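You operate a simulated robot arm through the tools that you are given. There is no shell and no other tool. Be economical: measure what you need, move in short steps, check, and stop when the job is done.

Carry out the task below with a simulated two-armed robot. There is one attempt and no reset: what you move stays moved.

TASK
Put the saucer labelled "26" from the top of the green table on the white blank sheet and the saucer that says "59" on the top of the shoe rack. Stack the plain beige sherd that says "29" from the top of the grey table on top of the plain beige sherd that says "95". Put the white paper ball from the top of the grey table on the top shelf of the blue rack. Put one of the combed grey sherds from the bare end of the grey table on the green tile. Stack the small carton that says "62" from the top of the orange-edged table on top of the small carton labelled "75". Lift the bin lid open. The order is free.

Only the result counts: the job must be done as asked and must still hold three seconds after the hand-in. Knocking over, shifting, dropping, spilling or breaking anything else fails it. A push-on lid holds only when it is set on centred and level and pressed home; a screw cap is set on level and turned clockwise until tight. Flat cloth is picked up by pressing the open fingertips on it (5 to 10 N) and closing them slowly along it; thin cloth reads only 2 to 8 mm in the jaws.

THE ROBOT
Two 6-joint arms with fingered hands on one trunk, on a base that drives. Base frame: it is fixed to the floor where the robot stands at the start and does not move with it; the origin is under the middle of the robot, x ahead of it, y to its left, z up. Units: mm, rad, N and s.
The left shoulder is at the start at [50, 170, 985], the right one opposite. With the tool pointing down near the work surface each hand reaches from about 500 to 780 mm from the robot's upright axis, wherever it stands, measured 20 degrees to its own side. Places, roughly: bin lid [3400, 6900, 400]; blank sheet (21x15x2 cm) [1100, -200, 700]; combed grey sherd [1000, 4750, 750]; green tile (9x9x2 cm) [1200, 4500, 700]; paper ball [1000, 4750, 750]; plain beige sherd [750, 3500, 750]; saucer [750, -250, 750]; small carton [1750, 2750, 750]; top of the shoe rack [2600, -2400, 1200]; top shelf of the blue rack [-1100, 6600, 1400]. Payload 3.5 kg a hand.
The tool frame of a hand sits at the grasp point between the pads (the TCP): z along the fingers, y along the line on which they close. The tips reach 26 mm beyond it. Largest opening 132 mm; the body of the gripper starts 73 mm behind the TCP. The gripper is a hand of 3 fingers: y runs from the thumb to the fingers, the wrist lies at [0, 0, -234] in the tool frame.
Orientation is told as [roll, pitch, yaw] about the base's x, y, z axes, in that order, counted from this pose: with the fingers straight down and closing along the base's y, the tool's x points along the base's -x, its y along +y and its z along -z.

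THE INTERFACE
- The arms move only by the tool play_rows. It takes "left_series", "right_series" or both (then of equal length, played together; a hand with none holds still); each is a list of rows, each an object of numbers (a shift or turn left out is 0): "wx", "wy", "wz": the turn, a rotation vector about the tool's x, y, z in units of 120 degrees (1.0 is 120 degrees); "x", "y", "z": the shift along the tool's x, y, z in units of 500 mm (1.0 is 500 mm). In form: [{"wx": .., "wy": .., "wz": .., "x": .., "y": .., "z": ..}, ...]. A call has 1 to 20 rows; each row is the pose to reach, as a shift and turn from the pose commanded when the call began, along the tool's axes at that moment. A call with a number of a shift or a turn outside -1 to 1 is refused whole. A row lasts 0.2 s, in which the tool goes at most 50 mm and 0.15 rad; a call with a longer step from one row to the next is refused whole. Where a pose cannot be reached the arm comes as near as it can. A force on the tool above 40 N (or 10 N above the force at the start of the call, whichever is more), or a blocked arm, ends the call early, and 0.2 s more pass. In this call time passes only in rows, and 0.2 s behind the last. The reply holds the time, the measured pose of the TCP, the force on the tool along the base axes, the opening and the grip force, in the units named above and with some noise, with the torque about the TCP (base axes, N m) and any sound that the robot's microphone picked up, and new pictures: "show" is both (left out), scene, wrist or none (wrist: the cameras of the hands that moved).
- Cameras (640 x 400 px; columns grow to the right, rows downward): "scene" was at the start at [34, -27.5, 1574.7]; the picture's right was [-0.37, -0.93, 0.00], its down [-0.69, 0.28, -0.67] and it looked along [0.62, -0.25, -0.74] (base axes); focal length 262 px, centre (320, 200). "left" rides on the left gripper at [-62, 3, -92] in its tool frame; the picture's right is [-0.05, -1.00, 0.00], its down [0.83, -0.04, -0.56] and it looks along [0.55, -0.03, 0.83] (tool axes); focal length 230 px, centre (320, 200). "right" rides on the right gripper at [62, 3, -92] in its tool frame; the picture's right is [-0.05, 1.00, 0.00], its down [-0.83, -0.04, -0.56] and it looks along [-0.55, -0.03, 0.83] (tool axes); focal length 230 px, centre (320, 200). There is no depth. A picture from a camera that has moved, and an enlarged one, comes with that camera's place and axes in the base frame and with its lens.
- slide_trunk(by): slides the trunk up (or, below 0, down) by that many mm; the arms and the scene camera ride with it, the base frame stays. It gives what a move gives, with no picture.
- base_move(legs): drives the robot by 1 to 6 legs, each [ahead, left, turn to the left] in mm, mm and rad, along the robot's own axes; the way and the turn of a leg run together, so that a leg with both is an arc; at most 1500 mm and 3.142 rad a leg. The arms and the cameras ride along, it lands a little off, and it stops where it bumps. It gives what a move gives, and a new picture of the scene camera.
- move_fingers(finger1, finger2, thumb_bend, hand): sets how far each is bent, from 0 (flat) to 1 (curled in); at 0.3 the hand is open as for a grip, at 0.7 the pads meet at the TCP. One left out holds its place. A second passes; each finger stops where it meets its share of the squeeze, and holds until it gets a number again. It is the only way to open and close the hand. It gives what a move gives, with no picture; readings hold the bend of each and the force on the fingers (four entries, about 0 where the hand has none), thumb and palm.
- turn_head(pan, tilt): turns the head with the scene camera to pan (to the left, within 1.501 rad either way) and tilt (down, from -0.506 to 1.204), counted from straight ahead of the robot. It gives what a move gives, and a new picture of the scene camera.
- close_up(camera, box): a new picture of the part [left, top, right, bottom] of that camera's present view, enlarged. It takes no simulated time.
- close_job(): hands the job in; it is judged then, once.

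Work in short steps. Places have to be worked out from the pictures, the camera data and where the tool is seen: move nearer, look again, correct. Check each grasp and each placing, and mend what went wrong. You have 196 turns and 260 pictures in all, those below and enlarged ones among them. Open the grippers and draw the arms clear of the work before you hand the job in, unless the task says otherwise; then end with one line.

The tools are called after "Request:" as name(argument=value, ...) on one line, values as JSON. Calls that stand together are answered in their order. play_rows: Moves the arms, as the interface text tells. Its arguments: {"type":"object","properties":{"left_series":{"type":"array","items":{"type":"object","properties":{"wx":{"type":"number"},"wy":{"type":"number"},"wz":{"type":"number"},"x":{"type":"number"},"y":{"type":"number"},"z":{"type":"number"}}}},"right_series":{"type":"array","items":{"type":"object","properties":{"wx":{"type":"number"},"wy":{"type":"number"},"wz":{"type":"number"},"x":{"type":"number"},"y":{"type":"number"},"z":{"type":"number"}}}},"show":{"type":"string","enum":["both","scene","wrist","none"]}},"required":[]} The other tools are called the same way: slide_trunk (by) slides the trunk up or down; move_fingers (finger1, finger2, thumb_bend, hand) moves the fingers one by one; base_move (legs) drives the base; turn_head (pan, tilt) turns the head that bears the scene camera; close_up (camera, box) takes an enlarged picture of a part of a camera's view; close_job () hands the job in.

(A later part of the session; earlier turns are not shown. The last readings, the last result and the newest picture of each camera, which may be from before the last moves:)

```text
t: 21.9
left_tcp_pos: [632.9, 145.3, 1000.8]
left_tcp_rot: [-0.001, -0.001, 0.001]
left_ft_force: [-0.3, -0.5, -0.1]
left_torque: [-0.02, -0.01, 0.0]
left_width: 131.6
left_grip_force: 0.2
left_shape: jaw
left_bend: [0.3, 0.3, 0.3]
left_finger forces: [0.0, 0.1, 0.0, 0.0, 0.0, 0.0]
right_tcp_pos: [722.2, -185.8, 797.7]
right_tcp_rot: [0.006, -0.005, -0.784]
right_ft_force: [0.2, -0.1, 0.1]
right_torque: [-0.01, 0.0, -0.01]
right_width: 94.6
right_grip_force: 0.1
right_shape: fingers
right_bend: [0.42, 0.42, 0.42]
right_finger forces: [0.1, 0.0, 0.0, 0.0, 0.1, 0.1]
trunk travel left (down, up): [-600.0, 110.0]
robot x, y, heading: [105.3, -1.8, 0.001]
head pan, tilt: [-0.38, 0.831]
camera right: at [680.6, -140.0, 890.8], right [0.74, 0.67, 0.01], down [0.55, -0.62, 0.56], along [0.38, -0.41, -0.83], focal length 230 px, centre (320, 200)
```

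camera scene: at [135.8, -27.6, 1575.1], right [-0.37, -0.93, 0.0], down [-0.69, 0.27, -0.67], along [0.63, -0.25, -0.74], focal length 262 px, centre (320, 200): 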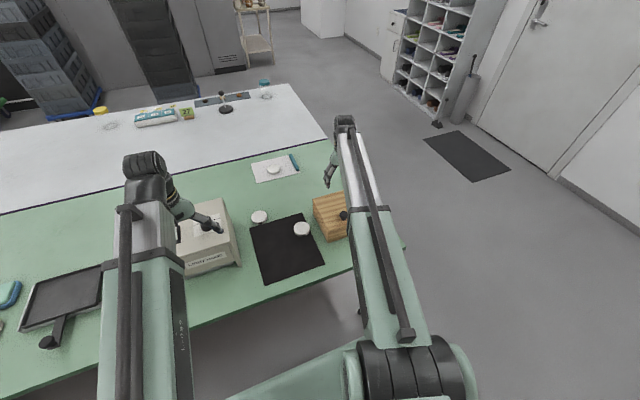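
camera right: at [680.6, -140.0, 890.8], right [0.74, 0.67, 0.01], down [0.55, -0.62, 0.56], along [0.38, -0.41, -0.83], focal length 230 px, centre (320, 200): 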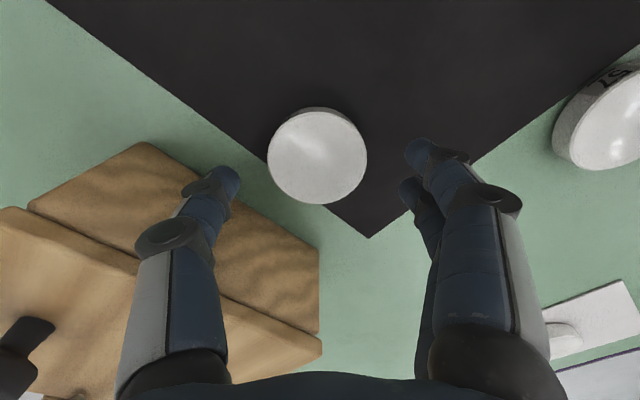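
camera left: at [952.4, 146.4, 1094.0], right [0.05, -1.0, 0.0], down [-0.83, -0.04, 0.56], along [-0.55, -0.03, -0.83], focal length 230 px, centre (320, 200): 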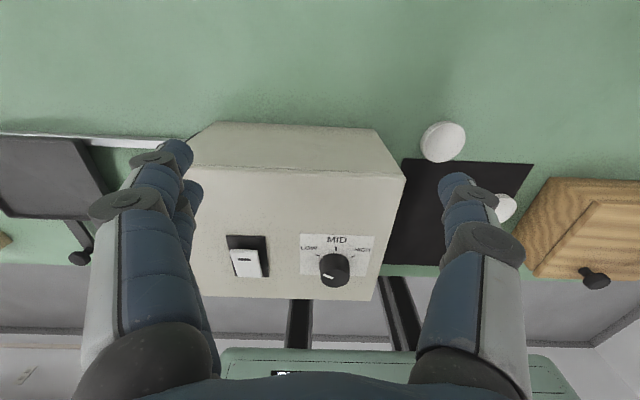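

Well centred. I yaw 17° more to give the thumb more room from the box, and descend to TCP z≈773.

Request:
play_rows(right_series=[{"wz": 0.07}, {"wz": 0.14}, {"wz": 0.14, "z": 0.025}, {"wz": 0.14, "z": 0.049}], show="wrist")

Request:
move_fingers(hand="right", finger1=0.65, finger2=0.65, thumb_bend=0.65)

```text
t: 22.9
left_tcp_pos: [633.8, 144.6, 999.8]
left_tcp_rot: [0.0, 0.002, 0.003]
left_ft_force: [0.7, 0.2, -0.5]
left_torque: [0.02, -0.01, 0.01]
left_width: 131.7
left_grip_force: 0.1
left_shape: jaw
left_bend: [0.3, 0.3, 0.3]
left_finger forces: [0.0, 0.1, 0.1, 0.0, 0.0, 0.0]
right_tcp_pos: [721.9, -185.0, 775.1]
right_tcp_rot: [0.008, -0.002, -1.078]
right_ft_force: [-0.5, 0.5, 1.2]
right_torque: [-0.01, 0.05, 0.01]
right_width: 94.6
right_grip_force: 0.4
right_shape: fingers
right_bend: [0.42, 0.42, 0.42]
right_finger forces: [0.0, 0.0, 0.0, 0.1, 0.7, 0.0]
trunk travel left (down, up): [-600.0, 110.0]
robot x, y, heading: [102.3, 1.9, 0.001]
head pan, tilt: [-0.38, 0.831]
camera right: at [695.8, -129.5, 866.8], right [0.9, 0.43, 0.01], down [0.35, -0.75, 0.56], along [0.24, -0.5, -0.83], focal length 230 px, centre (320, 200)
```

right: 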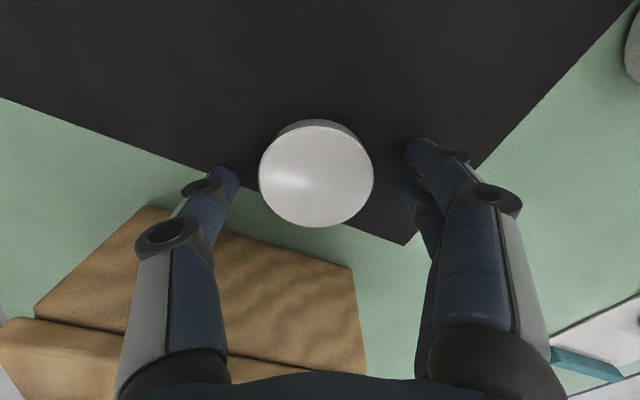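

```text
t: 23.9
left_tcp_pos: [632.2, 145.3, 1001.2]
left_tcp_rot: [-0.001, -0.001, 0.001]
left_ft_force: [0.4, 0.0, -0.3]
left_torque: [0.0, 0.02, 0.0]
left_width: 132.1
left_grip_force: 0.0
left_shape: jaw
left_bend: [0.3, 0.3, 0.3]
left_finger forces: [0.0, 0.0, 0.0, 0.0, 0.0, 0.1]
right_tcp_pos: [722.5, -185.1, 776.3]
right_tcp_rot: [0.008, -0.004, -1.077]
right_ft_force: [-0.7, -0.3, 12.7]
right_torque: [0.09, -0.16, -0.06]
right_width: 56.5
right_grip_force: 21.9
right_shape: fingers
right_bend: [0.56, 0.56, 0.57]
right_finger forces: [13.7, 10.9, 0.1, 0.1, 18.5, 0.0]
trunk travel left (down, up): [-600.0, 110.0]
robot x, y, heading: [105.2, 1.0, -0.001]
head pan, tilt: [-0.38, 0.831]
```

Gripped at about 22 N. I lift straight up 230 mm and check.

Request:
play_rows(right_series=[{"z": -0.06}, {"z": -0.14}, {"z": -0.22}, {"z": -0.3}, {"z": -0.38}, {"z": -0.46}], show="wrist")

Request:
turn_head(pan=-0.75, tilt=0.35)

```text
t: 25.3
left_tcp_pos: [634.4, 145.6, 1001.1]
left_tcp_rot: [0.0, -0.001, 0.001]
left_ft_force: [-0.6, 1.0, 0.0]
left_torque: [-0.03, 0.01, 0.02]
left_width: 131.8
left_grip_force: 0.1
left_shape: jaw
left_bend: [0.3, 0.3, 0.3]
left_finger forces: [0.0, 0.0, 0.1, 0.0, 0.1, 0.0]
right_tcp_pos: [720.0, -182.8, 1003.0]
right_tcp_rot: [0.007, -0.003, -1.077]
right_ft_force: [0.2, -0.6, -1.3]
right_torque: [0.04, 0.04, -0.04]
right_width: 56.4
right_grip_force: 16.1
right_shape: fingers
right_bend: [0.56, 0.56, 0.57]
right_finger forces: [8.1, 8.1, 0.0, 0.0, 16.1, 0.0]
trunk travel left (down, up): [-600.0, 110.0]
robot x, y, heading: [102.1, -2.8, 0.002]
head pan, tilt: [-0.38, 0.831]
camera right: at [694.6, -127.9, 1096.6], right [0.9, 0.43, 0.01], down [0.35, -0.75, 0.56], along [0.24, -0.5, -0.83], focal length 230 px, centre (320, 200)
```

right: 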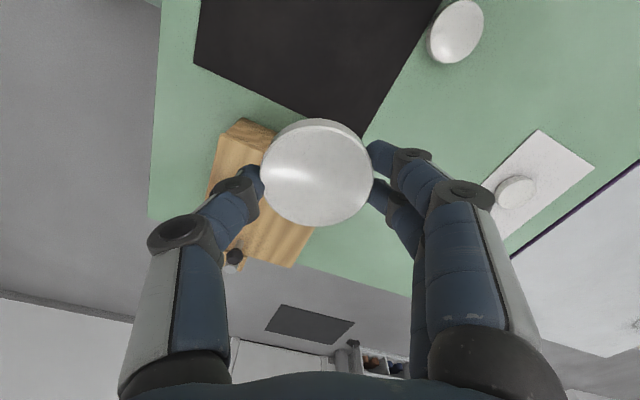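

```text
t: 26.2
left_tcp_pos: [634.7, 146.0, 1001.1]
left_tcp_rot: [0.001, 0.002, 0.001]
left_ft_force: [0.2, 0.3, 0.2]
left_torque: [0.0, -0.01, 0.02]
left_width: 132.1
left_grip_force: 0.0
left_shape: jaw
left_bend: [0.3, 0.3, 0.3]
left_finger forces: [0.0, 0.1, 0.0, 0.0, 0.0, 0.0]
right_tcp_pos: [720.8, -183.6, 1003.3]
right_tcp_rot: [0.006, -0.003, -1.076]
right_ft_force: [-0.2, -1.0, -0.1]
right_torque: [0.05, 0.01, -0.01]
right_width: 56.3
right_grip_force: 16.3
right_shape: fingers
right_bend: [0.56, 0.56, 0.57]
right_finger forces: [8.1, 8.2, 0.0, 0.1, 16.0, 0.0]
trunk travel left (down, up): [-600.0, 110.0]
robot x, y, heading: [101.7, 2.8, 0.002]
head pan, tilt: [-0.75, 0.351]
camera scene: at [132.0, -61.7, 1617.1], right [-0.68, -0.73, 0.0], down [-0.25, 0.23, -0.94], along [0.69, -0.64, -0.34], focal length 262 px, centre (320, 200)
```

scene: 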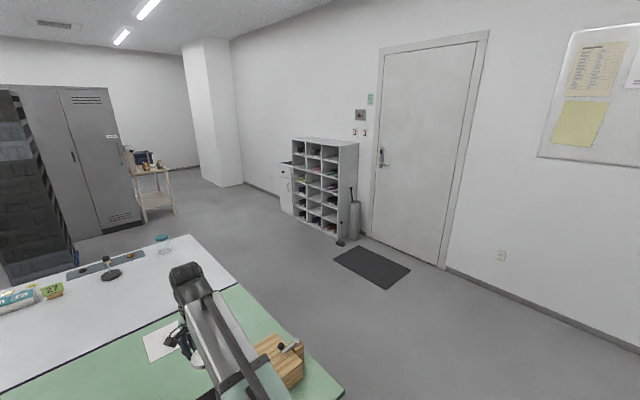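

Saucer held. The shoe rack stands against the far right wall (front y≈-2270, x 2200–3000). I back off, turn right by 90°, and drive towards it over the free floor.

Request:
base_move(legs=[[-250, 0, 0], [0, 0, -1.571], [1250, 0, 0], [0, 1400, 0], [0, 1300, 0]])

Request:
turn_head(pan=0, tilt=0.5)

```text
t: 50.5
left_tcp_pos: [2655.8, -1808.1, 1000.2]
left_tcp_rot: [0.0, -0.001, -1.581]
left_ft_force: [0.3, -0.1, 0.5]
left_torque: [-0.02, 0.01, 0.03]
left_width: 131.9
left_grip_force: 0.0
left_shape: jaw
left_bend: [0.3, 0.3, 0.3]
left_finger forces: [0.0, 0.1, 0.0, 0.0, 0.0, 0.0]
right_tcp_pos: [2326.8, -1889.1, 1003.8]
right_tcp_rot: [0.008, -0.003, -2.66]
right_ft_force: [-0.4, 0.3, -1.1]
right_torque: [0.0, -0.01, 0.01]
right_width: 56.0
right_grip_force: 16.0
right_shape: fingers
right_bend: [0.56, 0.56, 0.58]
right_finger forces: [7.8, 7.8, 0.1, 0.1, 15.1, 0.1]
trunk travel left (down, up): [-600.0, 110.0]
robot x, y, heading: [2520.4, -1278.1, -1.582]
head pan, tilt: [-0.75, 0.351]
camera scene: at [2454.6, -1300.3, 1617.2], right [-0.72, 0.69, 0.0], down [0.24, 0.25, -0.94], along [-0.65, -0.68, -0.34], focal length 262 px, centre (320, 200)
```

scene: 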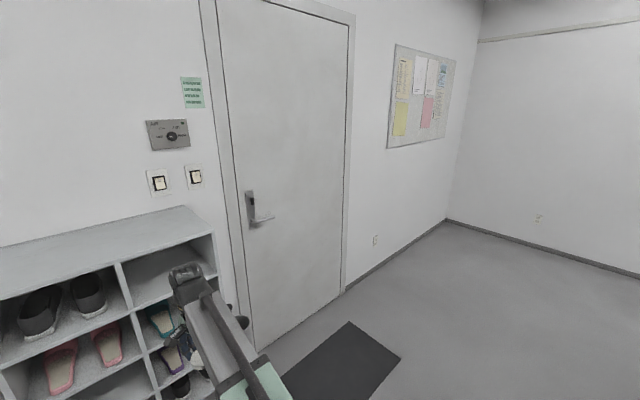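

```text
t: 51.6
left_tcp_pos: [2655.9, -1807.0, 1000.8]
left_tcp_rot: [0.001, -0.001, -1.581]
left_ft_force: [-0.1, -0.3, 0.0]
left_torque: [-0.02, 0.04, 0.01]
left_width: 131.8
left_grip_force: 0.0
left_shape: jaw
left_bend: [0.3, 0.3, 0.3]
left_finger forces: [0.1, 0.0, 0.1, 0.1, 0.0, 0.0]
right_tcp_pos: [2325.5, -1889.8, 1003.0]
right_tcp_rot: [0.009, -0.003, -2.659]
right_ft_force: [0.2, -0.1, -1.0]
right_torque: [-0.02, 0.02, 0.04]
right_width: 55.9
right_grip_force: 15.4
right_shape: fingers
right_bend: [0.56, 0.56, 0.58]
right_finger forces: [7.8, 7.8, 0.0, 0.0, 15.0, 0.1]
trunk travel left (down, up): [-600.0, 110.0]
robot x, y, heading: [2516.4, -1277.1, -1.578]
head pan, tilt: [0.0, 0.499]
camera scene: at [2517.4, -1323.9, 1603.5], right [-1.0, 0.01, 0.0], down [0.01, 0.48, -0.88], along [-0.01, -0.88, -0.48], focal length 262 px, centre (320, 200)
```

scene: 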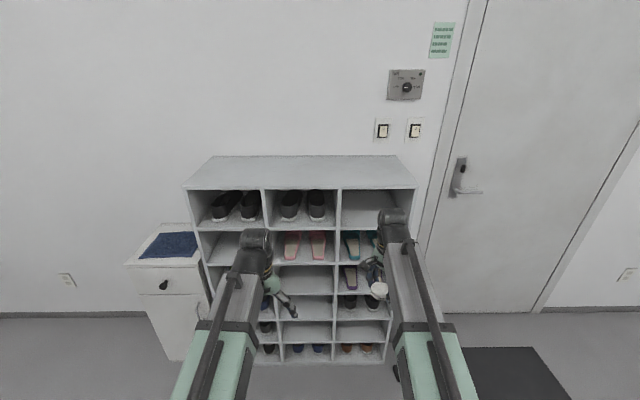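

I am in front of the rack; its top front edge is around y≈-2150…-2240 near z 1200. I raise the trunk and both hands well above the rack top before driving closer.

Request:
slide_trunk(by=110)

Request:
play_rows(right_series=[{"z": -0.08}, {"z": -0.16}, {"z": -0.24}, {"z": -0.32}, {"z": -0.39}, {"z": -0.39}], left_series=[{"z": -0.08}, {"z": -0.16}, {"z": -0.24}, {"z": -0.32}, {"z": -0.4}, {"z": -0.44}], show="both")

```text
t: 53.0
left_tcp_pos: [2655.5, -1808.0, 1109.9]
left_tcp_rot: [0.0, 0.001, -1.582]
left_ft_force: [-0.8, -0.8, 0.3]
left_torque: [-0.02, 0.02, 0.03]
left_width: 131.7
left_grip_force: 0.0
left_shape: jaw
left_bend: [0.3, 0.3, 0.3]
left_finger forces: [0.1, 0.0, 0.0, 0.1, 0.0, 0.0]
right_tcp_pos: [2325.0, -1890.5, 1113.0]
right_tcp_rot: [0.006, -0.003, -2.661]
right_ft_force: [-0.1, 0.3, -1.4]
right_torque: [0.02, 0.01, 0.03]
right_width: 56.3
right_grip_force: 15.2
right_shape: fingers
right_bend: [0.56, 0.56, 0.58]
right_finger forces: [7.9, 7.8, 0.0, 0.0, 15.1, 0.0]
trunk travel left (down, up): [-710.0, 0.0]
robot x, y, heading: [2520.5, -1271.9, -1.578]
head pan, tilt: [0.0, 0.499]
```

```text
t: 54.4
left_tcp_pos: [2657.3, -1839.0, 1242.4]
left_tcp_rot: [0.001, -0.019, -1.58]
left_ft_force: [0.3, 0.0, 0.1]
left_torque: [0.0, -0.02, 0.03]
left_width: 132.1
left_grip_force: 0.0
left_shape: jaw
left_bend: [0.3, 0.3, 0.3]
left_finger forces: [0.0, 0.0, 0.0, 0.0, 0.0, 0.1]
left hand out of reach, approached as far as the arm can: row 3, 4, 5, 6
right_tcp_pos: [2324.3, -1903.3, 1280.3]
right_tcp_rot: [0.024, -0.013, -2.659]
right_ft_force: [-0.6, 0.4, -1.7]
right_torque: [0.01, 0.0, 0.03]
right_width: 56.1
right_grip_force: 15.1
right_shape: fingers
right_bend: [0.56, 0.56, 0.58]
right_finger forces: [7.9, 7.9, 0.0, 0.0, 15.1, 0.0]
right hand out of reach, approached as far as the arm can: row 4, 5, 6
trunk travel left (down, up): [-710.0, 0.0]
robot x, y, heading: [2519.7, -1273.5, -1.579]
head pan, tilt: [0.0, 0.499]
camera scene: at [2517.5, -1323.9, 1713.5], right [-1.0, 0.01, 0.0], down [0.01, 0.48, -0.88], along [-0.01, -0.88, -0.48], focal length 262 px, centre (320, 200)
camera right: at [2381.3, -1874.5, 1372.3], right [0.42, -0.91, 0.02], down [-0.76, -0.33, 0.57], along [-0.51, -0.25, -0.82], focal length 230 px, centre (320, 200)
camera left: at [2659.3, -1899.2, 1336.7], right [-1.0, -0.04, 0.0], down [-0.03, 0.84, 0.54], along [-0.02, 0.54, -0.84], focal length 230 px, centre (320, 200)
```

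scene: 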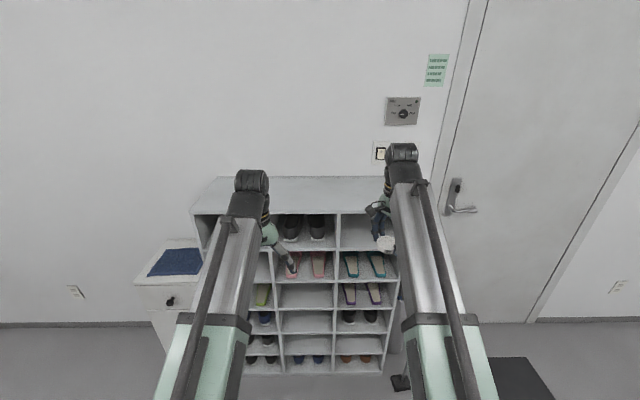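
right: 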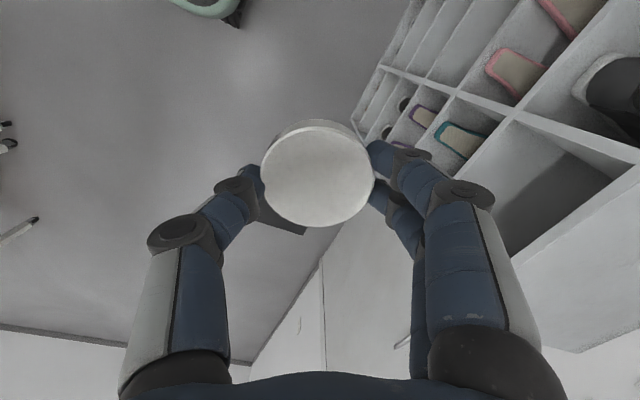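
left: 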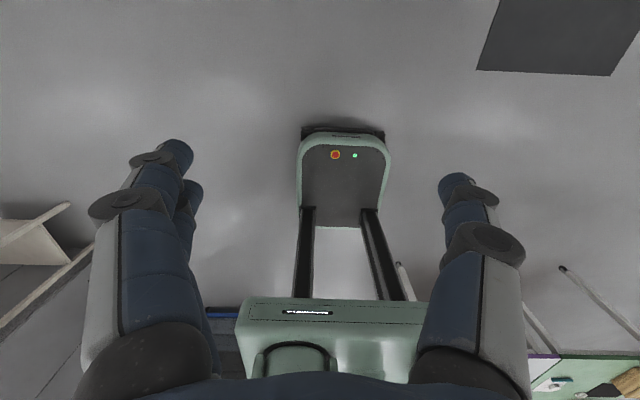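

Left hand can't get much above 1240, so I turn the robot 0.6 rad left: then only the right hand reaches over the rack while the left stays clear in front. I go in stages.

Request:
base_move(legs=[[0, 0, 0.6], [0, -373, 0]])

Request:
turn_head(pan=-0.3, tilt=0.75)

Request:
close_up(camera="right", box=[0, 0, 640, 400])

```text
t: 58.3
left_tcp_pos: [2643.3, -1863.9, 1243.2]
left_tcp_rot: [0.0, -0.02, -0.988]
left_ft_force: [0.5, -0.6, -0.6]
left_torque: [0.01, -0.02, 0.04]
left_width: 132.0
left_grip_force: 0.1
left_shape: jaw
left_bend: [0.3, 0.3, 0.3]
left_finger forces: [0.1, 0.0, 0.0, 0.0, 0.1, 0.0]
right_tcp_pos: [2403.2, -2104.0, 1279.1]
right_tcp_rot: [0.025, -0.012, -2.069]
right_ft_force: [-0.1, -0.4, -1.0]
right_torque: [-0.05, 0.04, 0.02]
right_width: 55.6
right_grip_force: 15.3
right_shape: fingers
right_bend: [0.56, 0.56, 0.58]
right_finger forces: [7.6, 7.7, 0.1, 0.0, 14.7, 0.0]
trunk travel left (down, up): [-710.0, 0.0]
robot x, y, heading: [2211.0, -1477.4, -0.992]
head pan, tilt: [0.0, 0.499]
camera scene: at [2241.2, -1516.2, 1713.5], right [-0.84, -0.55, 0.0], down [-0.26, 0.4, -0.88], along [0.48, -0.73, -0.48], focal length 262 px, centre (320, 200)
```

scene: 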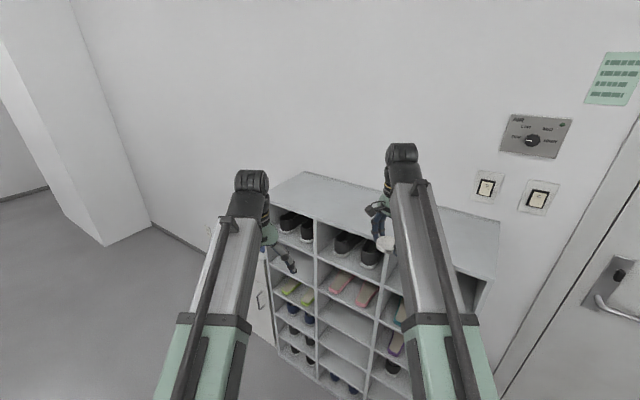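

```text
t: 59.1
left_tcp_pos: [2643.2, -1865.7, 1243.6]
left_tcp_rot: [-0.001, -0.019, -0.988]
left_ft_force: [1.0, -0.1, 0.3]
left_torque: [0.03, 0.0, -0.02]
left_width: 132.1
left_grip_force: 0.1
left_shape: jaw
left_bend: [0.3, 0.3, 0.3]
left_finger forces: [0.0, 0.0, 0.0, 0.0, 0.0, 0.0]
right_tcp_pos: [2404.3, -2103.2, 1280.3]
right_tcp_rot: [0.025, -0.015, -2.067]
right_ft_force: [0.3, -0.3, -0.8]
right_torque: [0.0, 0.0, 0.01]
right_width: 55.9
right_grip_force: 15.5
right_shape: fingers
right_bend: [0.56, 0.56, 0.58]
right_finger forces: [7.7, 7.8, 0.0, 0.1, 14.8, 0.1]
trunk travel left (down, up): [-710.0, 0.0]
robot x, y, heading: [2216.6, -1474.2, -0.988]
head pan, tilt: [-0.3, 0.75]
camera scene: at [2215.5, -1519.0, 1691.6], right [-0.96, -0.28, 0.0], down [-0.19, 0.65, -0.73], along [0.2, -0.7, -0.68], focal length 262 px, centre (320, 200)
```

scene: 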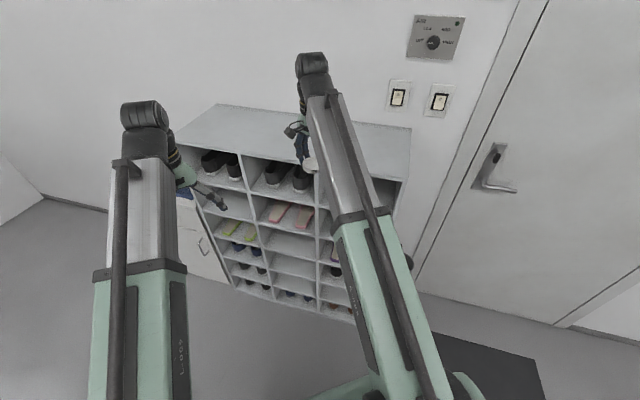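

```text
1.00 times, centred on (320, 200) of right (not enlarged: the box is as wide or as high as the picture)
camera zoom: at [2436.0, -2048.8, 1372.0], right [0.85, -0.52, 0.02], down [-0.44, -0.7, 0.57], along [-0.28, -0.49, -0.82], focal length 230 px, centre (320, 200)
```

zoom: 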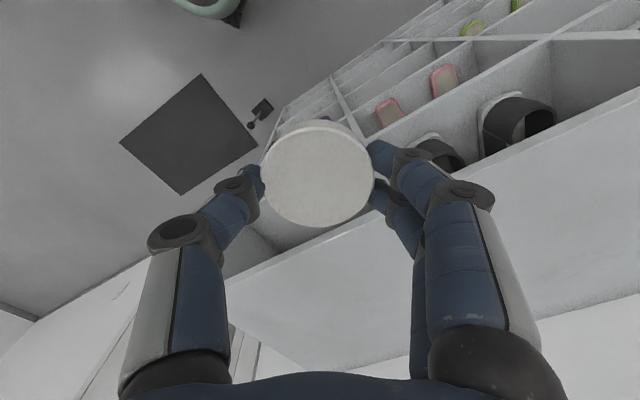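

The top's front edge is at about y=-2200. I drive 210 mm ahead along the heading so the saucer gets over the rack at about y≈-2278.

Request:
base_move(legs=[[210, 0, 0]])

Request:
close_up(camera="right", box=[0, 0, 640, 400])

```text
t: 60.8
left_tcp_pos: [2760.9, -2042.2, 1241.8]
left_tcp_rot: [-0.001, -0.016, -0.989]
left_ft_force: [0.0, 0.9, -0.1]
left_torque: [0.01, 0.06, 0.0]
left_width: 131.9
left_grip_force: 0.1
left_shape: jaw
left_bend: [0.3, 0.3, 0.3]
left_finger forces: [0.1, 0.0, 0.0, 0.0, 0.0, 0.0]
right_tcp_pos: [2521.0, -2280.9, 1279.7]
right_tcp_rot: [0.023, -0.012, -2.068]
right_ft_force: [1.3, -1.2, -1.6]
right_torque: [0.03, -0.03, -0.02]
right_width: 55.8
right_grip_force: 15.1
right_shape: fingers
right_bend: [0.56, 0.56, 0.58]
right_finger forces: [7.7, 7.7, 0.0, 0.0, 14.8, 0.1]
trunk travel left (down, up): [-710.0, 0.0]
robot x, y, heading: [2330.6, -1652.3, -0.988]
head pan, tilt: [-0.3, 0.75]
camera scene: at [2332.4, -1696.8, 1691.4], right [-0.96, -0.28, 0.0], down [-0.19, 0.66, -0.73], along [0.2, -0.7, -0.68], focal length 262 px, centre (320, 200)
```

scene: 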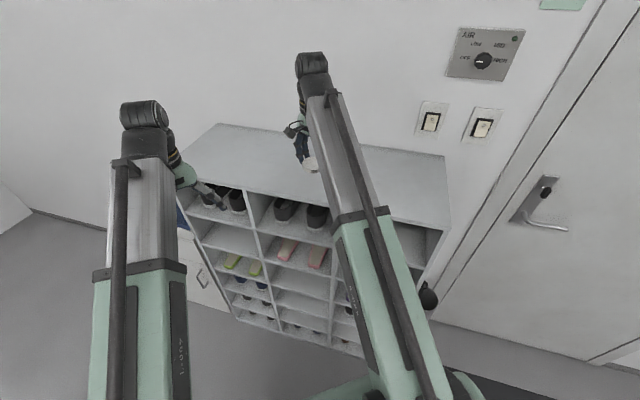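

```text
1.00 times, centred on (320, 200) of right (not enlarged: the box is as wide or as high as the picture)
camera zoom: at [2552.9, -2226.2, 1371.2], right [0.85, -0.52, 0.02], down [-0.44, -0.7, 0.56], along [-0.28, -0.49, -0.82], focal length 230 px, centre (320, 200)
```

zoom: 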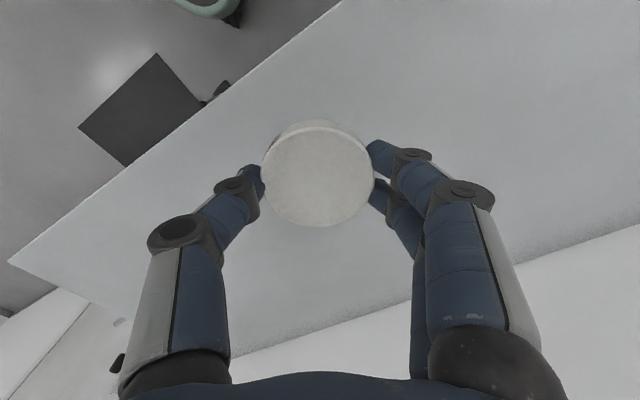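

The saucer is over the rack's top. I lower in small guarded steps.

Request:
play_rows(right_series=[{"z": 0.03}, {"z": 0.06}, {"z": 0.08}, {"z": 0.09}, {"z": 0.1}], show="wrist")

```text
t: 62.0
left_tcp_pos: [2760.1, -2040.8, 1241.9]
left_tcp_rot: [0.0, -0.017, -0.99]
left_ft_force: [-0.6, -0.7, 0.0]
left_torque: [0.04, 0.02, 0.0]
left_width: 132.0
left_grip_force: 0.1
left_shape: jaw
left_bend: [0.3, 0.3, 0.3]
left_finger forces: [0.0, 0.0, 0.1, 0.0, 0.0, 0.0]
right_tcp_pos: [2520.2, -2282.0, 1228.7]
right_tcp_rot: [0.022, -0.015, -2.068]
right_ft_force: [-0.2, -0.2, -0.6]
right_torque: [0.0, 0.02, 0.02]
right_width: 55.8
right_grip_force: 15.5
right_shape: fingers
right_bend: [0.56, 0.56, 0.58]
right_finger forces: [7.7, 7.7, 0.1, 0.0, 14.8, 0.0]
trunk travel left (down, up): [-710.0, 0.0]
robot x, y, heading: [2329.4, -1649.8, -0.986]
head pan, tilt: [-0.3, 0.75]
camera right: at [2552.7, -2226.4, 1321.1], right [0.85, -0.52, 0.02], down [-0.44, -0.7, 0.57], along [-0.28, -0.49, -0.82], focal length 230 px, centre (320, 200)
```

right: 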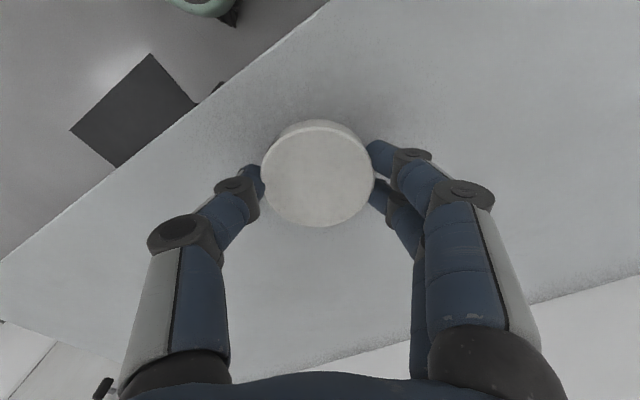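

No contact yet (saucer bottom about z≈1191). I keep lowering.

Request:
play_rows(right_series=[{"z": 0.016}, {"z": 0.03}, {"z": 0.038}, {"z": 0.046}, {"z": 0.054}, {"z": 0.062}], show="wrist")

```text
t: 63.0
left_tcp_pos: [2759.2, -2040.0, 1241.9]
left_tcp_rot: [-0.002, -0.019, -0.99]
left_ft_force: [0.2, -0.4, -0.3]
left_torque: [0.0, 0.01, -0.02]
left_width: 131.7
left_grip_force: 0.1
left_shape: jaw
left_bend: [0.3, 0.3, 0.3]
left_finger forces: [0.1, 0.0, 0.0, 0.1, 0.1, 0.0]
right_tcp_pos: [2519.1, -2279.9, 1212.1]
right_tcp_rot: [0.029, -0.021, -2.07]
right_ft_force: [-0.7, 1.6, 20.2]
right_torque: [0.63, 0.76, -0.1]
right_width: 56.0
right_grip_force: 25.7
right_shape: fingers
right_bend: [0.56, 0.56, 0.6]
right_finger forces: [7.7, 7.7, 0.0, 0.0, 35.3, 0.1]
trunk travel left (down, up): [-710.0, 0.0]
robot x, y, heading: [2330.7, -1652.8, -0.991]
head pan, tilt: [-0.3, 0.75]
stopped in row 5 (right hand): the force on the tool passed its limit at 45 N (the readings are from after the stop); the commanded pose is now the measured one
camera right: at [2552.4, -2225.2, 1303.9], right [0.85, -0.52, 0.03], down [-0.44, -0.69, 0.57], along [-0.28, -0.5, -0.82], focal length 230 px, centre (320, 200)
```

right: 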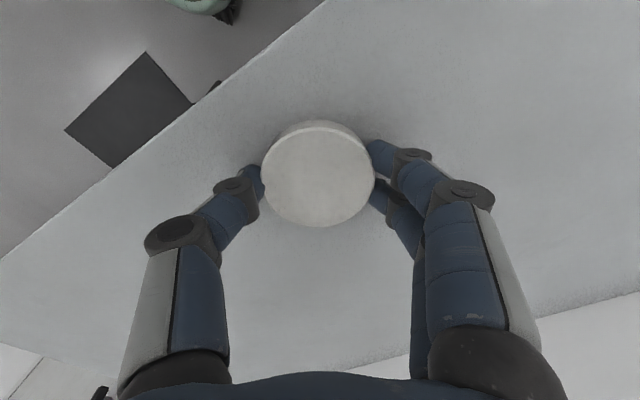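

Contact; the thumb side pressed first. I ease up 3 mm, open, then lift away.

Request:
play_rows(right_series=[{"z": -0.006}], show="none")

Request:
move_fingers(hand="right", finger1=0.42, finger2=0.42, thumb_bend=0.42)

Request:
play_rows(right_series=[{"z": -0.03}, {"z": -0.07}, {"z": -0.11}], show="wrist")

```text
t: 63.4
left_tcp_pos: [2760.1, -2040.7, 1241.8]
left_tcp_rot: [-0.002, -0.02, -0.991]
left_ft_force: [-0.6, 0.6, 0.3]
left_torque: [-0.02, 0.01, -0.03]
left_width: 131.8
left_grip_force: 0.2
left_shape: jaw
left_bend: [0.3, 0.3, 0.3]
left_finger forces: [0.1, 0.1, 0.0, 0.0, 0.0, 0.0]
right_tcp_pos: [2520.9, -2280.9, 1212.6]
right_tcp_rot: [0.028, -0.018, -2.069]
right_ft_force: [-0.2, 2.5, 5.1]
right_torque: [0.23, 0.19, -0.1]
right_width: 55.9
right_grip_force: 18.3
right_shape: fingers
right_bend: [0.56, 0.56, 0.59]
right_finger forces: [7.7, 7.7, 0.0, 0.1, 20.9, 0.0]
trunk travel left (down, up): [-710.0, 0.0]
robot x, y, heading: [2326.5, -1652.0, -0.993]
head pan, tilt: [-0.3, 0.75]
```

```text
t: 64.4
left_tcp_pos: [2758.3, -2041.1, 1241.9]
left_tcp_rot: [0.0, -0.019, -0.989]
left_ft_force: [-0.2, -0.4, -0.8]
left_torque: [-0.01, -0.02, -0.01]
left_width: 131.9
left_grip_force: 0.1
left_shape: jaw
left_bend: [0.3, 0.3, 0.3]
left_finger forces: [0.0, 0.0, 0.0, 0.0, 0.1, 0.1]
right_tcp_pos: [2521.5, -2282.2, 1212.2]
right_tcp_rot: [0.027, -0.017, -2.07]
right_ft_force: [0.2, -0.3, 1.2]
right_torque: [0.03, 0.04, -0.02]
right_width: 94.4
right_grip_force: 1.0
right_shape: fingers
right_bend: [0.42, 0.42, 0.42]
right_finger forces: [0.0, 0.1, 0.1, 0.0, 0.5, 0.1]
trunk travel left (down, up): [-710.0, 0.0]
robot x, y, heading: [2327.8, -1648.7, -0.991]
head pan, tilt: [-0.3, 0.75]
```

```text
t: 65.2
left_tcp_pos: [2758.6, -2040.5, 1241.4]
left_tcp_rot: [0.001, -0.021, -0.987]
left_ft_force: [0.2, -1.0, -0.4]
left_torque: [0.0, 0.0, 0.0]
left_width: 132.1
left_grip_force: 0.1
left_shape: jaw
left_bend: [0.3, 0.3, 0.3]
left_finger forces: [0.1, 0.0, 0.0, 0.0, 0.0, 0.0]
right_tcp_pos: [2518.5, -2280.9, 1268.7]
right_tcp_rot: [0.028, -0.017, -2.071]
right_ft_force: [0.0, 0.3, -0.1]
right_torque: [-0.02, -0.01, -0.01]
right_width: 94.3
right_grip_force: 0.0
right_shape: fingers
right_bend: [0.42, 0.42, 0.42]
right_finger forces: [0.0, 0.0, 0.0, 0.0, 0.0, 0.0]
trunk travel left (down, up): [-710.0, 0.0]
robot x, y, heading: [2329.2, -1651.5, -0.991]
head pan, tilt: [-0.3, 0.75]
camera right: at [2551.3, -2225.4, 1360.1], right [0.85, -0.52, 0.03], down [-0.44, -0.69, 0.57], along [-0.28, -0.5, -0.82], focal length 230 px, centre (320, 200)
```

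right: 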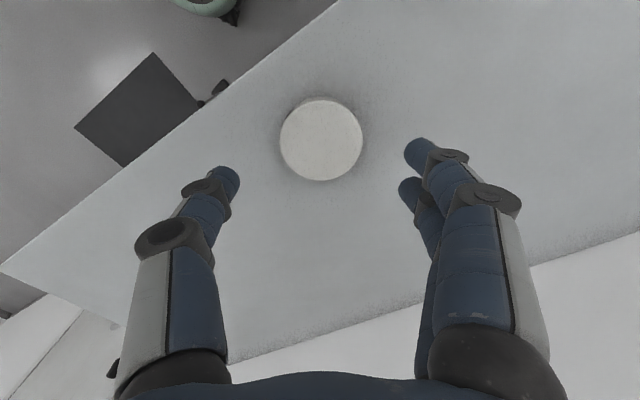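

Saucer 59 sits on the rack top. I back out, turn to face +y, and drive up the aisle behind the tables, stopping to look.

Request:
base_move(legs=[[-400, 0, 0], [0, 0, 2.56], [0, -500, 0], [1450, 0, 0]])

Request:
turn_head(pan=0.35, tilt=0.5)

```text
t: 83.0
left_tcp_pos: [2425.3, 665.5, 1241.9]
left_tcp_rot: [0.0, -0.02, 1.604]
left_ft_force: [-0.4, 1.0, -0.8]
left_torque: [0.02, -0.01, 0.0]
left_width: 131.8
left_grip_force: 0.0
left_shape: jaw
left_bend: [0.3, 0.3, 0.3]
left_finger forces: [0.0, 0.0, 0.1, 0.0, 0.1, 0.0]
right_tcp_pos: [2754.7, 746.1, 1267.6]
right_tcp_rot: [0.029, -0.018, 0.524]
right_ft_force: [0.6, 0.1, -0.7]
right_torque: [-0.05, 0.02, -0.02]
right_width: 94.4
right_grip_force: 0.1
right_shape: fingers
right_bend: [0.42, 0.42, 0.42]
right_finger forces: [0.0, 0.0, 0.0, 0.0, 0.1, 0.0]
trunk travel left (down, up): [-710.0, 0.0]
robot x, y, heading: [2588.9, 108.1, 1.604]
head pan, tilt: [-0.3, 0.75]
camera scene: at [2613.0, 150.6, 1691.5], right [0.96, -0.26, 0.0], down [-0.18, -0.66, -0.73], along [0.19, 0.71, -0.68], focal length 262 px, centre (320, 200)
```

scene: 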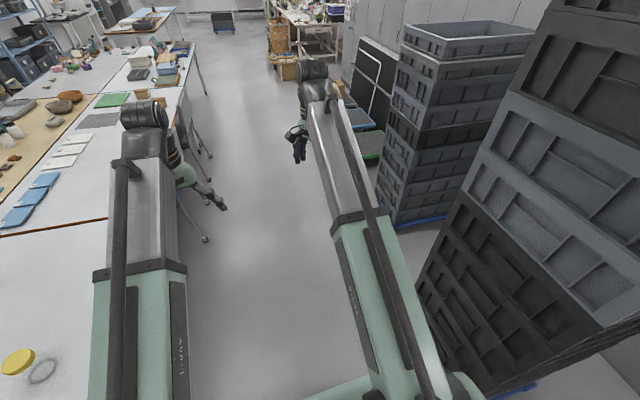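

```text
t: 84.0
left_tcp_pos: [2426.9, 664.7, 1242.0]
left_tcp_rot: [-0.001, -0.018, 1.603]
left_ft_force: [0.1, 0.1, 0.3]
left_torque: [-0.01, 0.0, -0.01]
left_width: 132.1
left_grip_force: 0.1
left_shape: jaw
left_bend: [0.3, 0.3, 0.3]
left_finger forces: [0.0, 0.0, 0.1, 0.1, 0.0, 0.1]
right_tcp_pos: [2755.7, 745.6, 1268.8]
right_tcp_rot: [0.027, -0.017, 0.523]
right_ft_force: [0.0, -0.4, -0.1]
right_torque: [0.0, 0.01, -0.04]
right_width: 94.7
right_grip_force: 0.1
right_shape: fingers
right_bend: [0.42, 0.42, 0.42]
right_finger forces: [0.0, 0.0, 0.0, 0.0, 0.0, 0.0]
trunk travel left (down, up): [-710.0, 0.0]
robot x, y, heading: [2587.0, 109.4, 1.603]
head pan, tilt: [0.351, 0.499]
camera scene: at [2557.2, 154.6, 1713.4], right [0.93, 0.37, 0.0], down [0.18, -0.44, -0.88], along [-0.33, 0.81, -0.48], focal length 262 px, centre (320, 200)
```

scene: 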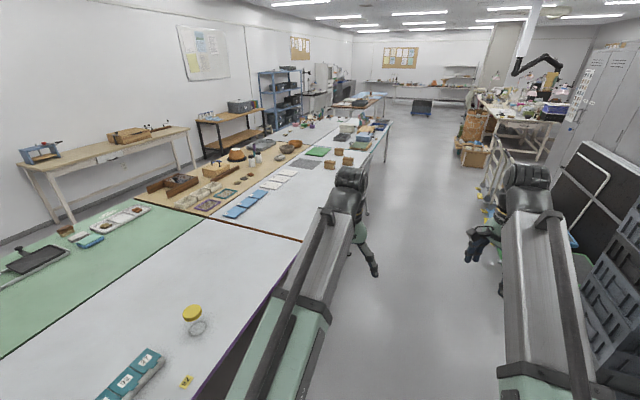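

The aisle is free. I drive to y≈2650 and turn left to face the orange-edged table from behind.

Request:
base_move(legs=[[1400, 0, 0], [1150, -100, 0], [0, 0, 1.54]])

Request:
turn_head(pan=0, tilt=0.7)

```text
t: 100.2
left_tcp_pos: [2021.3, 2481.5, 1242.3]
left_tcp_rot: [-0.001, -0.019, -3.106]
left_ft_force: [-0.3, 0.9, -0.3]
left_torque: [-0.02, 0.01, -0.01]
left_width: 131.8
left_grip_force: 0.1
left_shape: jaw
left_bend: [0.3, 0.3, 0.3]
left_finger forces: [0.0, 0.0, 0.0, 0.1, 0.0, 0.0]
right_tcp_pos: [1940.9, 2812.1, 1268.3]
right_tcp_rot: [0.027, -0.018, 2.099]
right_ft_force: [-0.1, -0.1, 0.2]
right_torque: [-0.01, -0.02, 0.0]
right_width: 94.3
right_grip_force: 0.0
right_shape: fingers
right_bend: [0.42, 0.42, 0.42]
right_finger forces: [0.0, 0.1, 0.1, 0.0, 0.1, 0.0]
trunk travel left (down, up): [-710.0, 0.0]
robot x, y, heading: [2581.0, 2647.8, -3.107]
head pan, tilt: [0.351, 0.499]
camera scene: at [2534.3, 2616.4, 1713.5], right [-0.38, 0.93, 0.0], down [0.44, 0.18, -0.88], along [-0.81, -0.33, -0.48], focal length 262 px, centre (320, 200)
```

scene: 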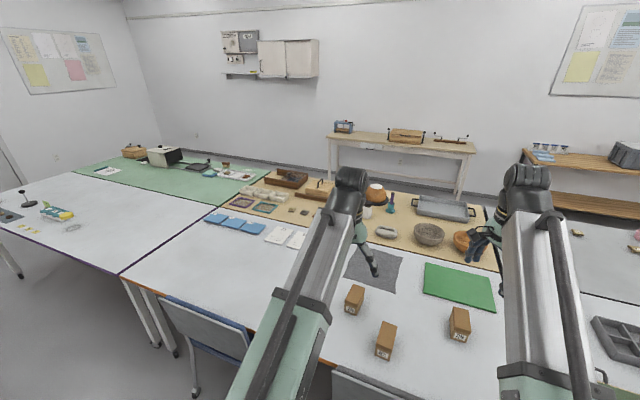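

```text
t: 101.1
left_tcp_pos: [2021.1, 2482.0, 1242.2]
left_tcp_rot: [0.001, -0.02, -3.104]
left_ft_force: [-0.4, 0.3, -0.4]
left_torque: [0.01, 0.0, 0.0]
left_width: 131.8
left_grip_force: 0.0
left_shape: jaw
left_bend: [0.3, 0.3, 0.3]
left_finger forces: [0.0, 0.0, 0.0, 0.1, 0.1, 0.1]
right_tcp_pos: [1940.2, 2811.8, 1269.2]
right_tcp_rot: [0.027, -0.017, 2.098]
right_ft_force: [-0.3, 0.3, 0.1]
right_torque: [-0.01, 0.0, -0.02]
right_width: 94.5
right_grip_force: 0.1
right_shape: fingers
right_bend: [0.42, 0.42, 0.42]
right_finger forces: [0.0, 0.0, 0.0, 0.0, 0.0, 0.0]
trunk travel left (down, up): [-710.0, 0.0]
robot x, y, heading: [2578.5, 2646.2, -3.104]
head pan, tilt: [0.0, 0.7]
camera scene: at [2533.7, 2647.7, 1695.8], right [-0.04, 1.0, 0.0], down [0.64, 0.02, -0.77], along [-0.76, -0.03, -0.64], focal length 262 px, centre (320, 200)
```

scene: 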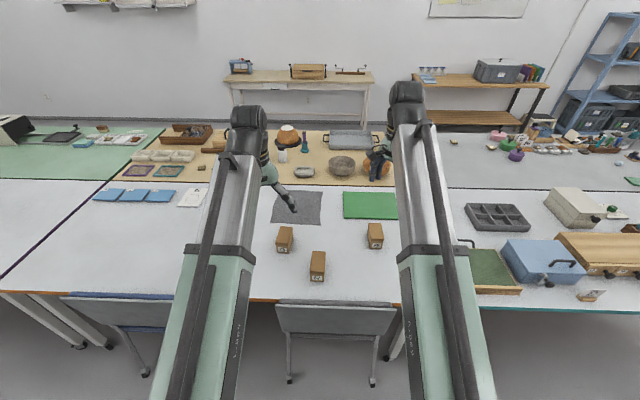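

A chair stands in front, so I must keep the base behind x≈2450. I enlarge the three cartons to read them.

Request:
close_up(camera="scene", box=[250, 200, 410, 310])

```text
3.64 times, centred on (330, 255) of scene
camera zoom: at [2533.7, 2647.7, 1695.8], right [-0.04, 1.0, 0.0], down [0.64, 0.02, -0.77], along [-0.76, -0.03, -0.64], focal length 952 px, centre (284, 0)
```

zoom: 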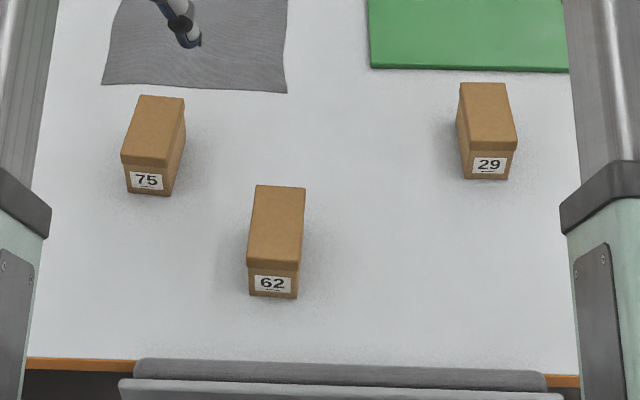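

Base front is only ~260 mm ahead of the axis, so I can approach to x≈2420. I lower the trunk to its start height and drive in.

Request:
slide_trunk(by=-110)

Request:
base_move(legs=[[155, -45, -0.035]])

Request:
close_up(camera="left", box=[0, 0, 640, 400])

```text
t: 102.5
left_tcp_pos: [2020.6, 2482.0, 1131.3]
left_tcp_rot: [0.002, -0.019, -3.104]
left_ft_force: [0.4, -0.4, 0.4]
left_torque: [-0.02, 0.01, 0.0]
left_width: 132.1
left_grip_force: 0.1
left_shape: jaw
left_bend: [0.3, 0.3, 0.3]
left_finger forces: [0.1, 0.0, 0.1, 0.1, 0.0, 0.0]
right_tcp_pos: [1940.3, 2812.5, 1159.5]
right_tcp_rot: [0.028, -0.018, 2.097]
right_ft_force: [-1.7, 0.6, 0.9]
right_torque: [-0.01, 0.0, -0.01]
right_width: 94.3
right_grip_force: 0.1
right_shape: fingers
right_bend: [0.42, 0.42, 0.42]
right_finger forces: [0.1, 0.0, 0.1, 0.0, 0.0, 0.1]
trunk travel left (down, up): [-600.0, 110.0]
robot x, y, heading: [2578.7, 2647.2, -3.111]
head pan, tilt: [0.0, 0.7]
```

```text
t: 103.9
left_tcp_pos: [1862.2, 2546.3, 1131.8]
left_tcp_rot: [0.001, -0.016, 3.142]
left_ft_force: [0.0, 0.1, 0.3]
left_torque: [0.01, 0.0, -0.03]
left_width: 131.9
left_grip_force: 0.1
left_shape: jaw
left_bend: [0.3, 0.3, 0.3]
left_finger forces: [0.0, 0.1, 0.0, 0.1, 0.0, 0.0]
right_tcp_pos: [1791.9, 2877.7, 1157.8]
right_tcp_rot: [0.025, -0.017, 2.061]
right_ft_force: [0.3, 0.5, 0.2]
right_torque: [-0.02, -0.01, -0.01]
right_width: 94.5
right_grip_force: 0.0
right_shape: fingers
right_bend: [0.42, 0.42, 0.42]
right_finger forces: [0.0, 0.1, 0.0, 0.1, 0.1, 0.0]
trunk travel left (down, up): [-600.0, 110.0]
robot x, y, heading: [2429.2, 2692.4, 3.143]
head pan, tilt: [0.0, 0.7]
camera scene: at [2378.8, 2692.8, 1585.7], right [0.0, 1.0, 0.0], down [0.65, 0.0, -0.76], along [-0.76, 0.0, -0.65], focal length 262 px, centre (320, 200)
```

scene: 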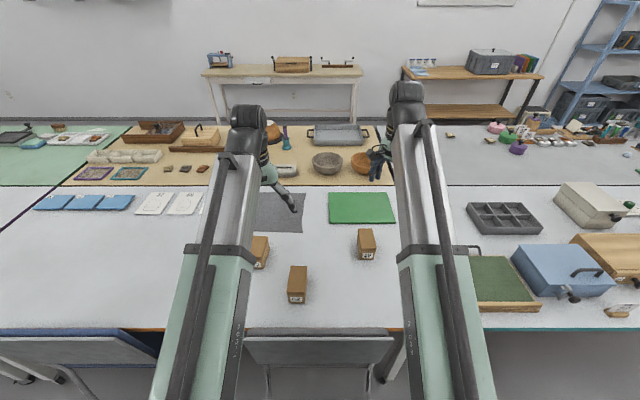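

```text
1.00 times, centred on (320, 200) of left (not enlarged: the box is as wide or as high as the picture)
camera zoom: at [1802.2, 2541.7, 1226.1], right [-0.05, 1.0, 0.0], down [0.84, 0.04, 0.54], along [0.54, 0.03, -0.84], focal length 230 px, centre (320, 200)
```

zoom: 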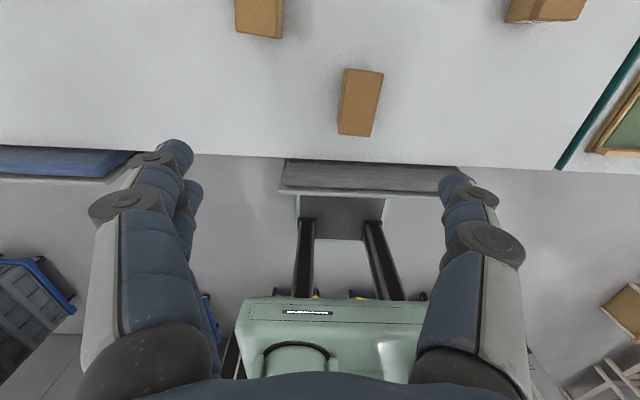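

The left camera puts carton 62 at (1876, 2616), aligned with x, top z≈796; 75 centre ≈(1728, 2450). I bring the left hand above 62.

Request:
play_rows(left_series=[{"y": -0.07, "x": 0.014, "z": 0.05, "wy": 0.0076}, {"y": -0.14, "x": 0.028, "z": 0.1, "wy": 0.0076}, {"y": -0.14, "x": 0.028, "z": 0.19, "wy": 0.0076}, {"y": -0.14, "x": 0.028, "z": 0.28, "wy": 0.0076}, {"y": -0.14, "x": 0.028, "z": 0.37, "wy": 0.0076}, {"y": -0.14, "x": 0.028, "z": 0.46, "wy": 0.0076}, {"y": -0.14, "x": 0.028, "z": 0.52, "wy": 0.0076}], show="wrist")

```text
t: 105.5
left_tcp_pos: [1871.2, 2613.9, 873.4]
left_tcp_rot: [-0.001, -0.005, 3.142]
left_ft_force: [1.6, -0.5, 0.8]
left_torque: [-0.02, 0.04, -0.02]
left_width: 131.7
left_grip_force: 0.2
left_shape: jaw
left_bend: [0.3, 0.3, 0.3]
left_finger forces: [0.0, 0.0, 0.1, 0.0, 0.1, 0.1]
right_tcp_pos: [1793.8, 2877.7, 1157.7]
right_tcp_rot: [0.027, -0.015, 2.061]
right_ft_force: [0.0, 0.2, 0.2]
right_torque: [0.0, -0.02, 0.0]
right_width: 94.5
right_grip_force: 0.2
right_shape: fingers
right_bend: [0.42, 0.42, 0.42]
right_finger forces: [0.0, 0.0, 0.0, 0.0, 0.0, 0.1]
trunk travel left (down, up): [-600.0, 110.0]
robot x, y, heading: [2425.0, 2690.4, 3.141]
head pan, tilt: [0.0, 0.7]
camera left: at [1810.5, 2610.2, 967.0], right [-0.05, 1.0, 0.0], down [0.83, 0.04, 0.55], along [0.55, 0.03, -0.83], focal length 230 px, centre (320, 200)
```

left: 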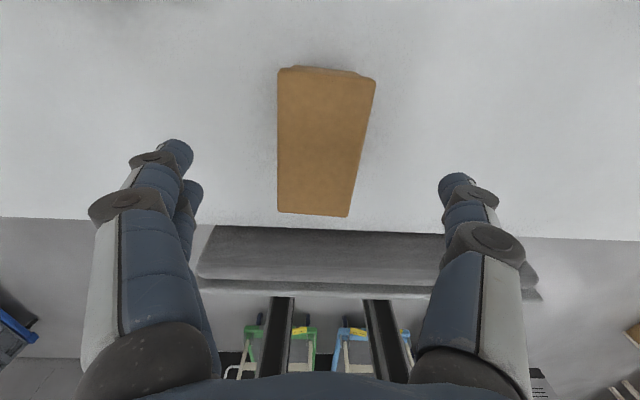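

Carton centre refined to (1882, 2613), turned about -0.045 rad. I align and descend to TCP z≈785.

Request:
play_rows(left_series=[{"x": 0.022, "z": 0.05, "wz": 0.0215}, {"x": 0.022, "z": 0.11, "wz": 0.0215}, {"x": 0.022, "z": 0.15, "wz": 0.0215}, {"x": 0.022, "z": 0.176, "wz": 0.0215}], show="wrist")

Request:
move_fingers(hand="left", finger1=0.62, finger2=0.62, thumb_bend=0.62)

```text
t: 106.5
left_tcp_pos: [1881.8, 2615.9, 784.4]
left_tcp_rot: [0.001, -0.004, 3.098]
left_ft_force: [-0.2, 0.6, -0.6]
left_torque: [0.0, -0.02, 0.01]
left_width: 131.9
left_grip_force: 0.1
left_shape: jaw
left_bend: [0.3, 0.3, 0.3]
left_finger forces: [0.1, 0.0, 0.1, 0.0, 0.1, 0.0]
right_tcp_pos: [1793.9, 2878.8, 1158.6]
right_tcp_rot: [0.026, -0.018, 2.062]
right_ft_force: [-0.3, 0.5, 0.4]
right_torque: [0.0, -0.01, 0.04]
right_width: 94.4
right_grip_force: 0.1
right_shape: fingers
right_bend: [0.42, 0.42, 0.42]
right_finger forces: [0.1, 0.0, 0.0, 0.0, 0.1, 0.0]
trunk travel left (down, up): [-600.0, 110.0]
robot x, y, heading: [2422.9, 2694.3, 3.143]
head pan, tilt: [0.0, 0.7]
camera left: at [1820.3, 2614.9, 877.9], right [-0.01, 1.0, 0.0], down [0.83, 0.0, 0.55], along [0.55, 0.0, -0.83], focal length 230 px, centre (320, 200)
```

left: 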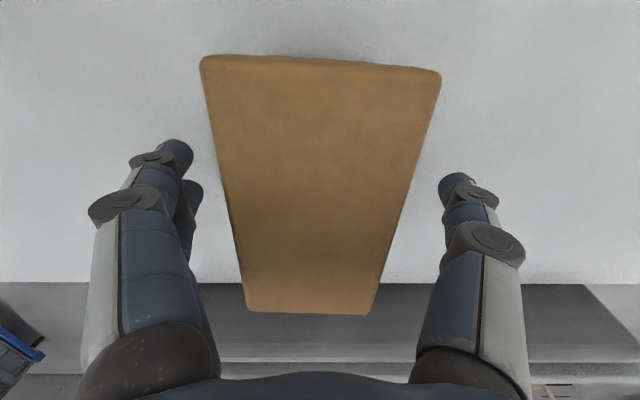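

```text
t: 107.5
left_tcp_pos: [1881.0, 2617.7, 784.1]
left_tcp_rot: [0.0, -0.005, 3.097]
left_ft_force: [-0.7, 0.2, 0.6]
left_torque: [0.01, -0.03, -0.01]
left_width: 54.3
left_grip_force: 10.6
left_shape: fingers
left_bend: [0.55, 0.55, 0.57]
left_finger forces: [5.3, 5.4, 0.0, 0.0, 10.4, 0.0]
right_tcp_pos: [1793.9, 2877.4, 1158.5]
right_tcp_rot: [0.027, -0.019, 2.061]
right_ft_force: [0.2, 0.0, 0.4]
right_torque: [0.0, -0.03, 0.02]
right_width: 94.6
right_grip_force: 0.0
right_shape: fingers
right_bend: [0.42, 0.42, 0.42]
right_finger forces: [0.0, 0.1, 0.0, 0.0, 0.1, 0.0]
trunk travel left (down, up): [-600.0, 110.0]
robot x, y, heading: [2426.1, 2691.1, 3.144]
head pan, tilt: [0.0, 0.7]
```

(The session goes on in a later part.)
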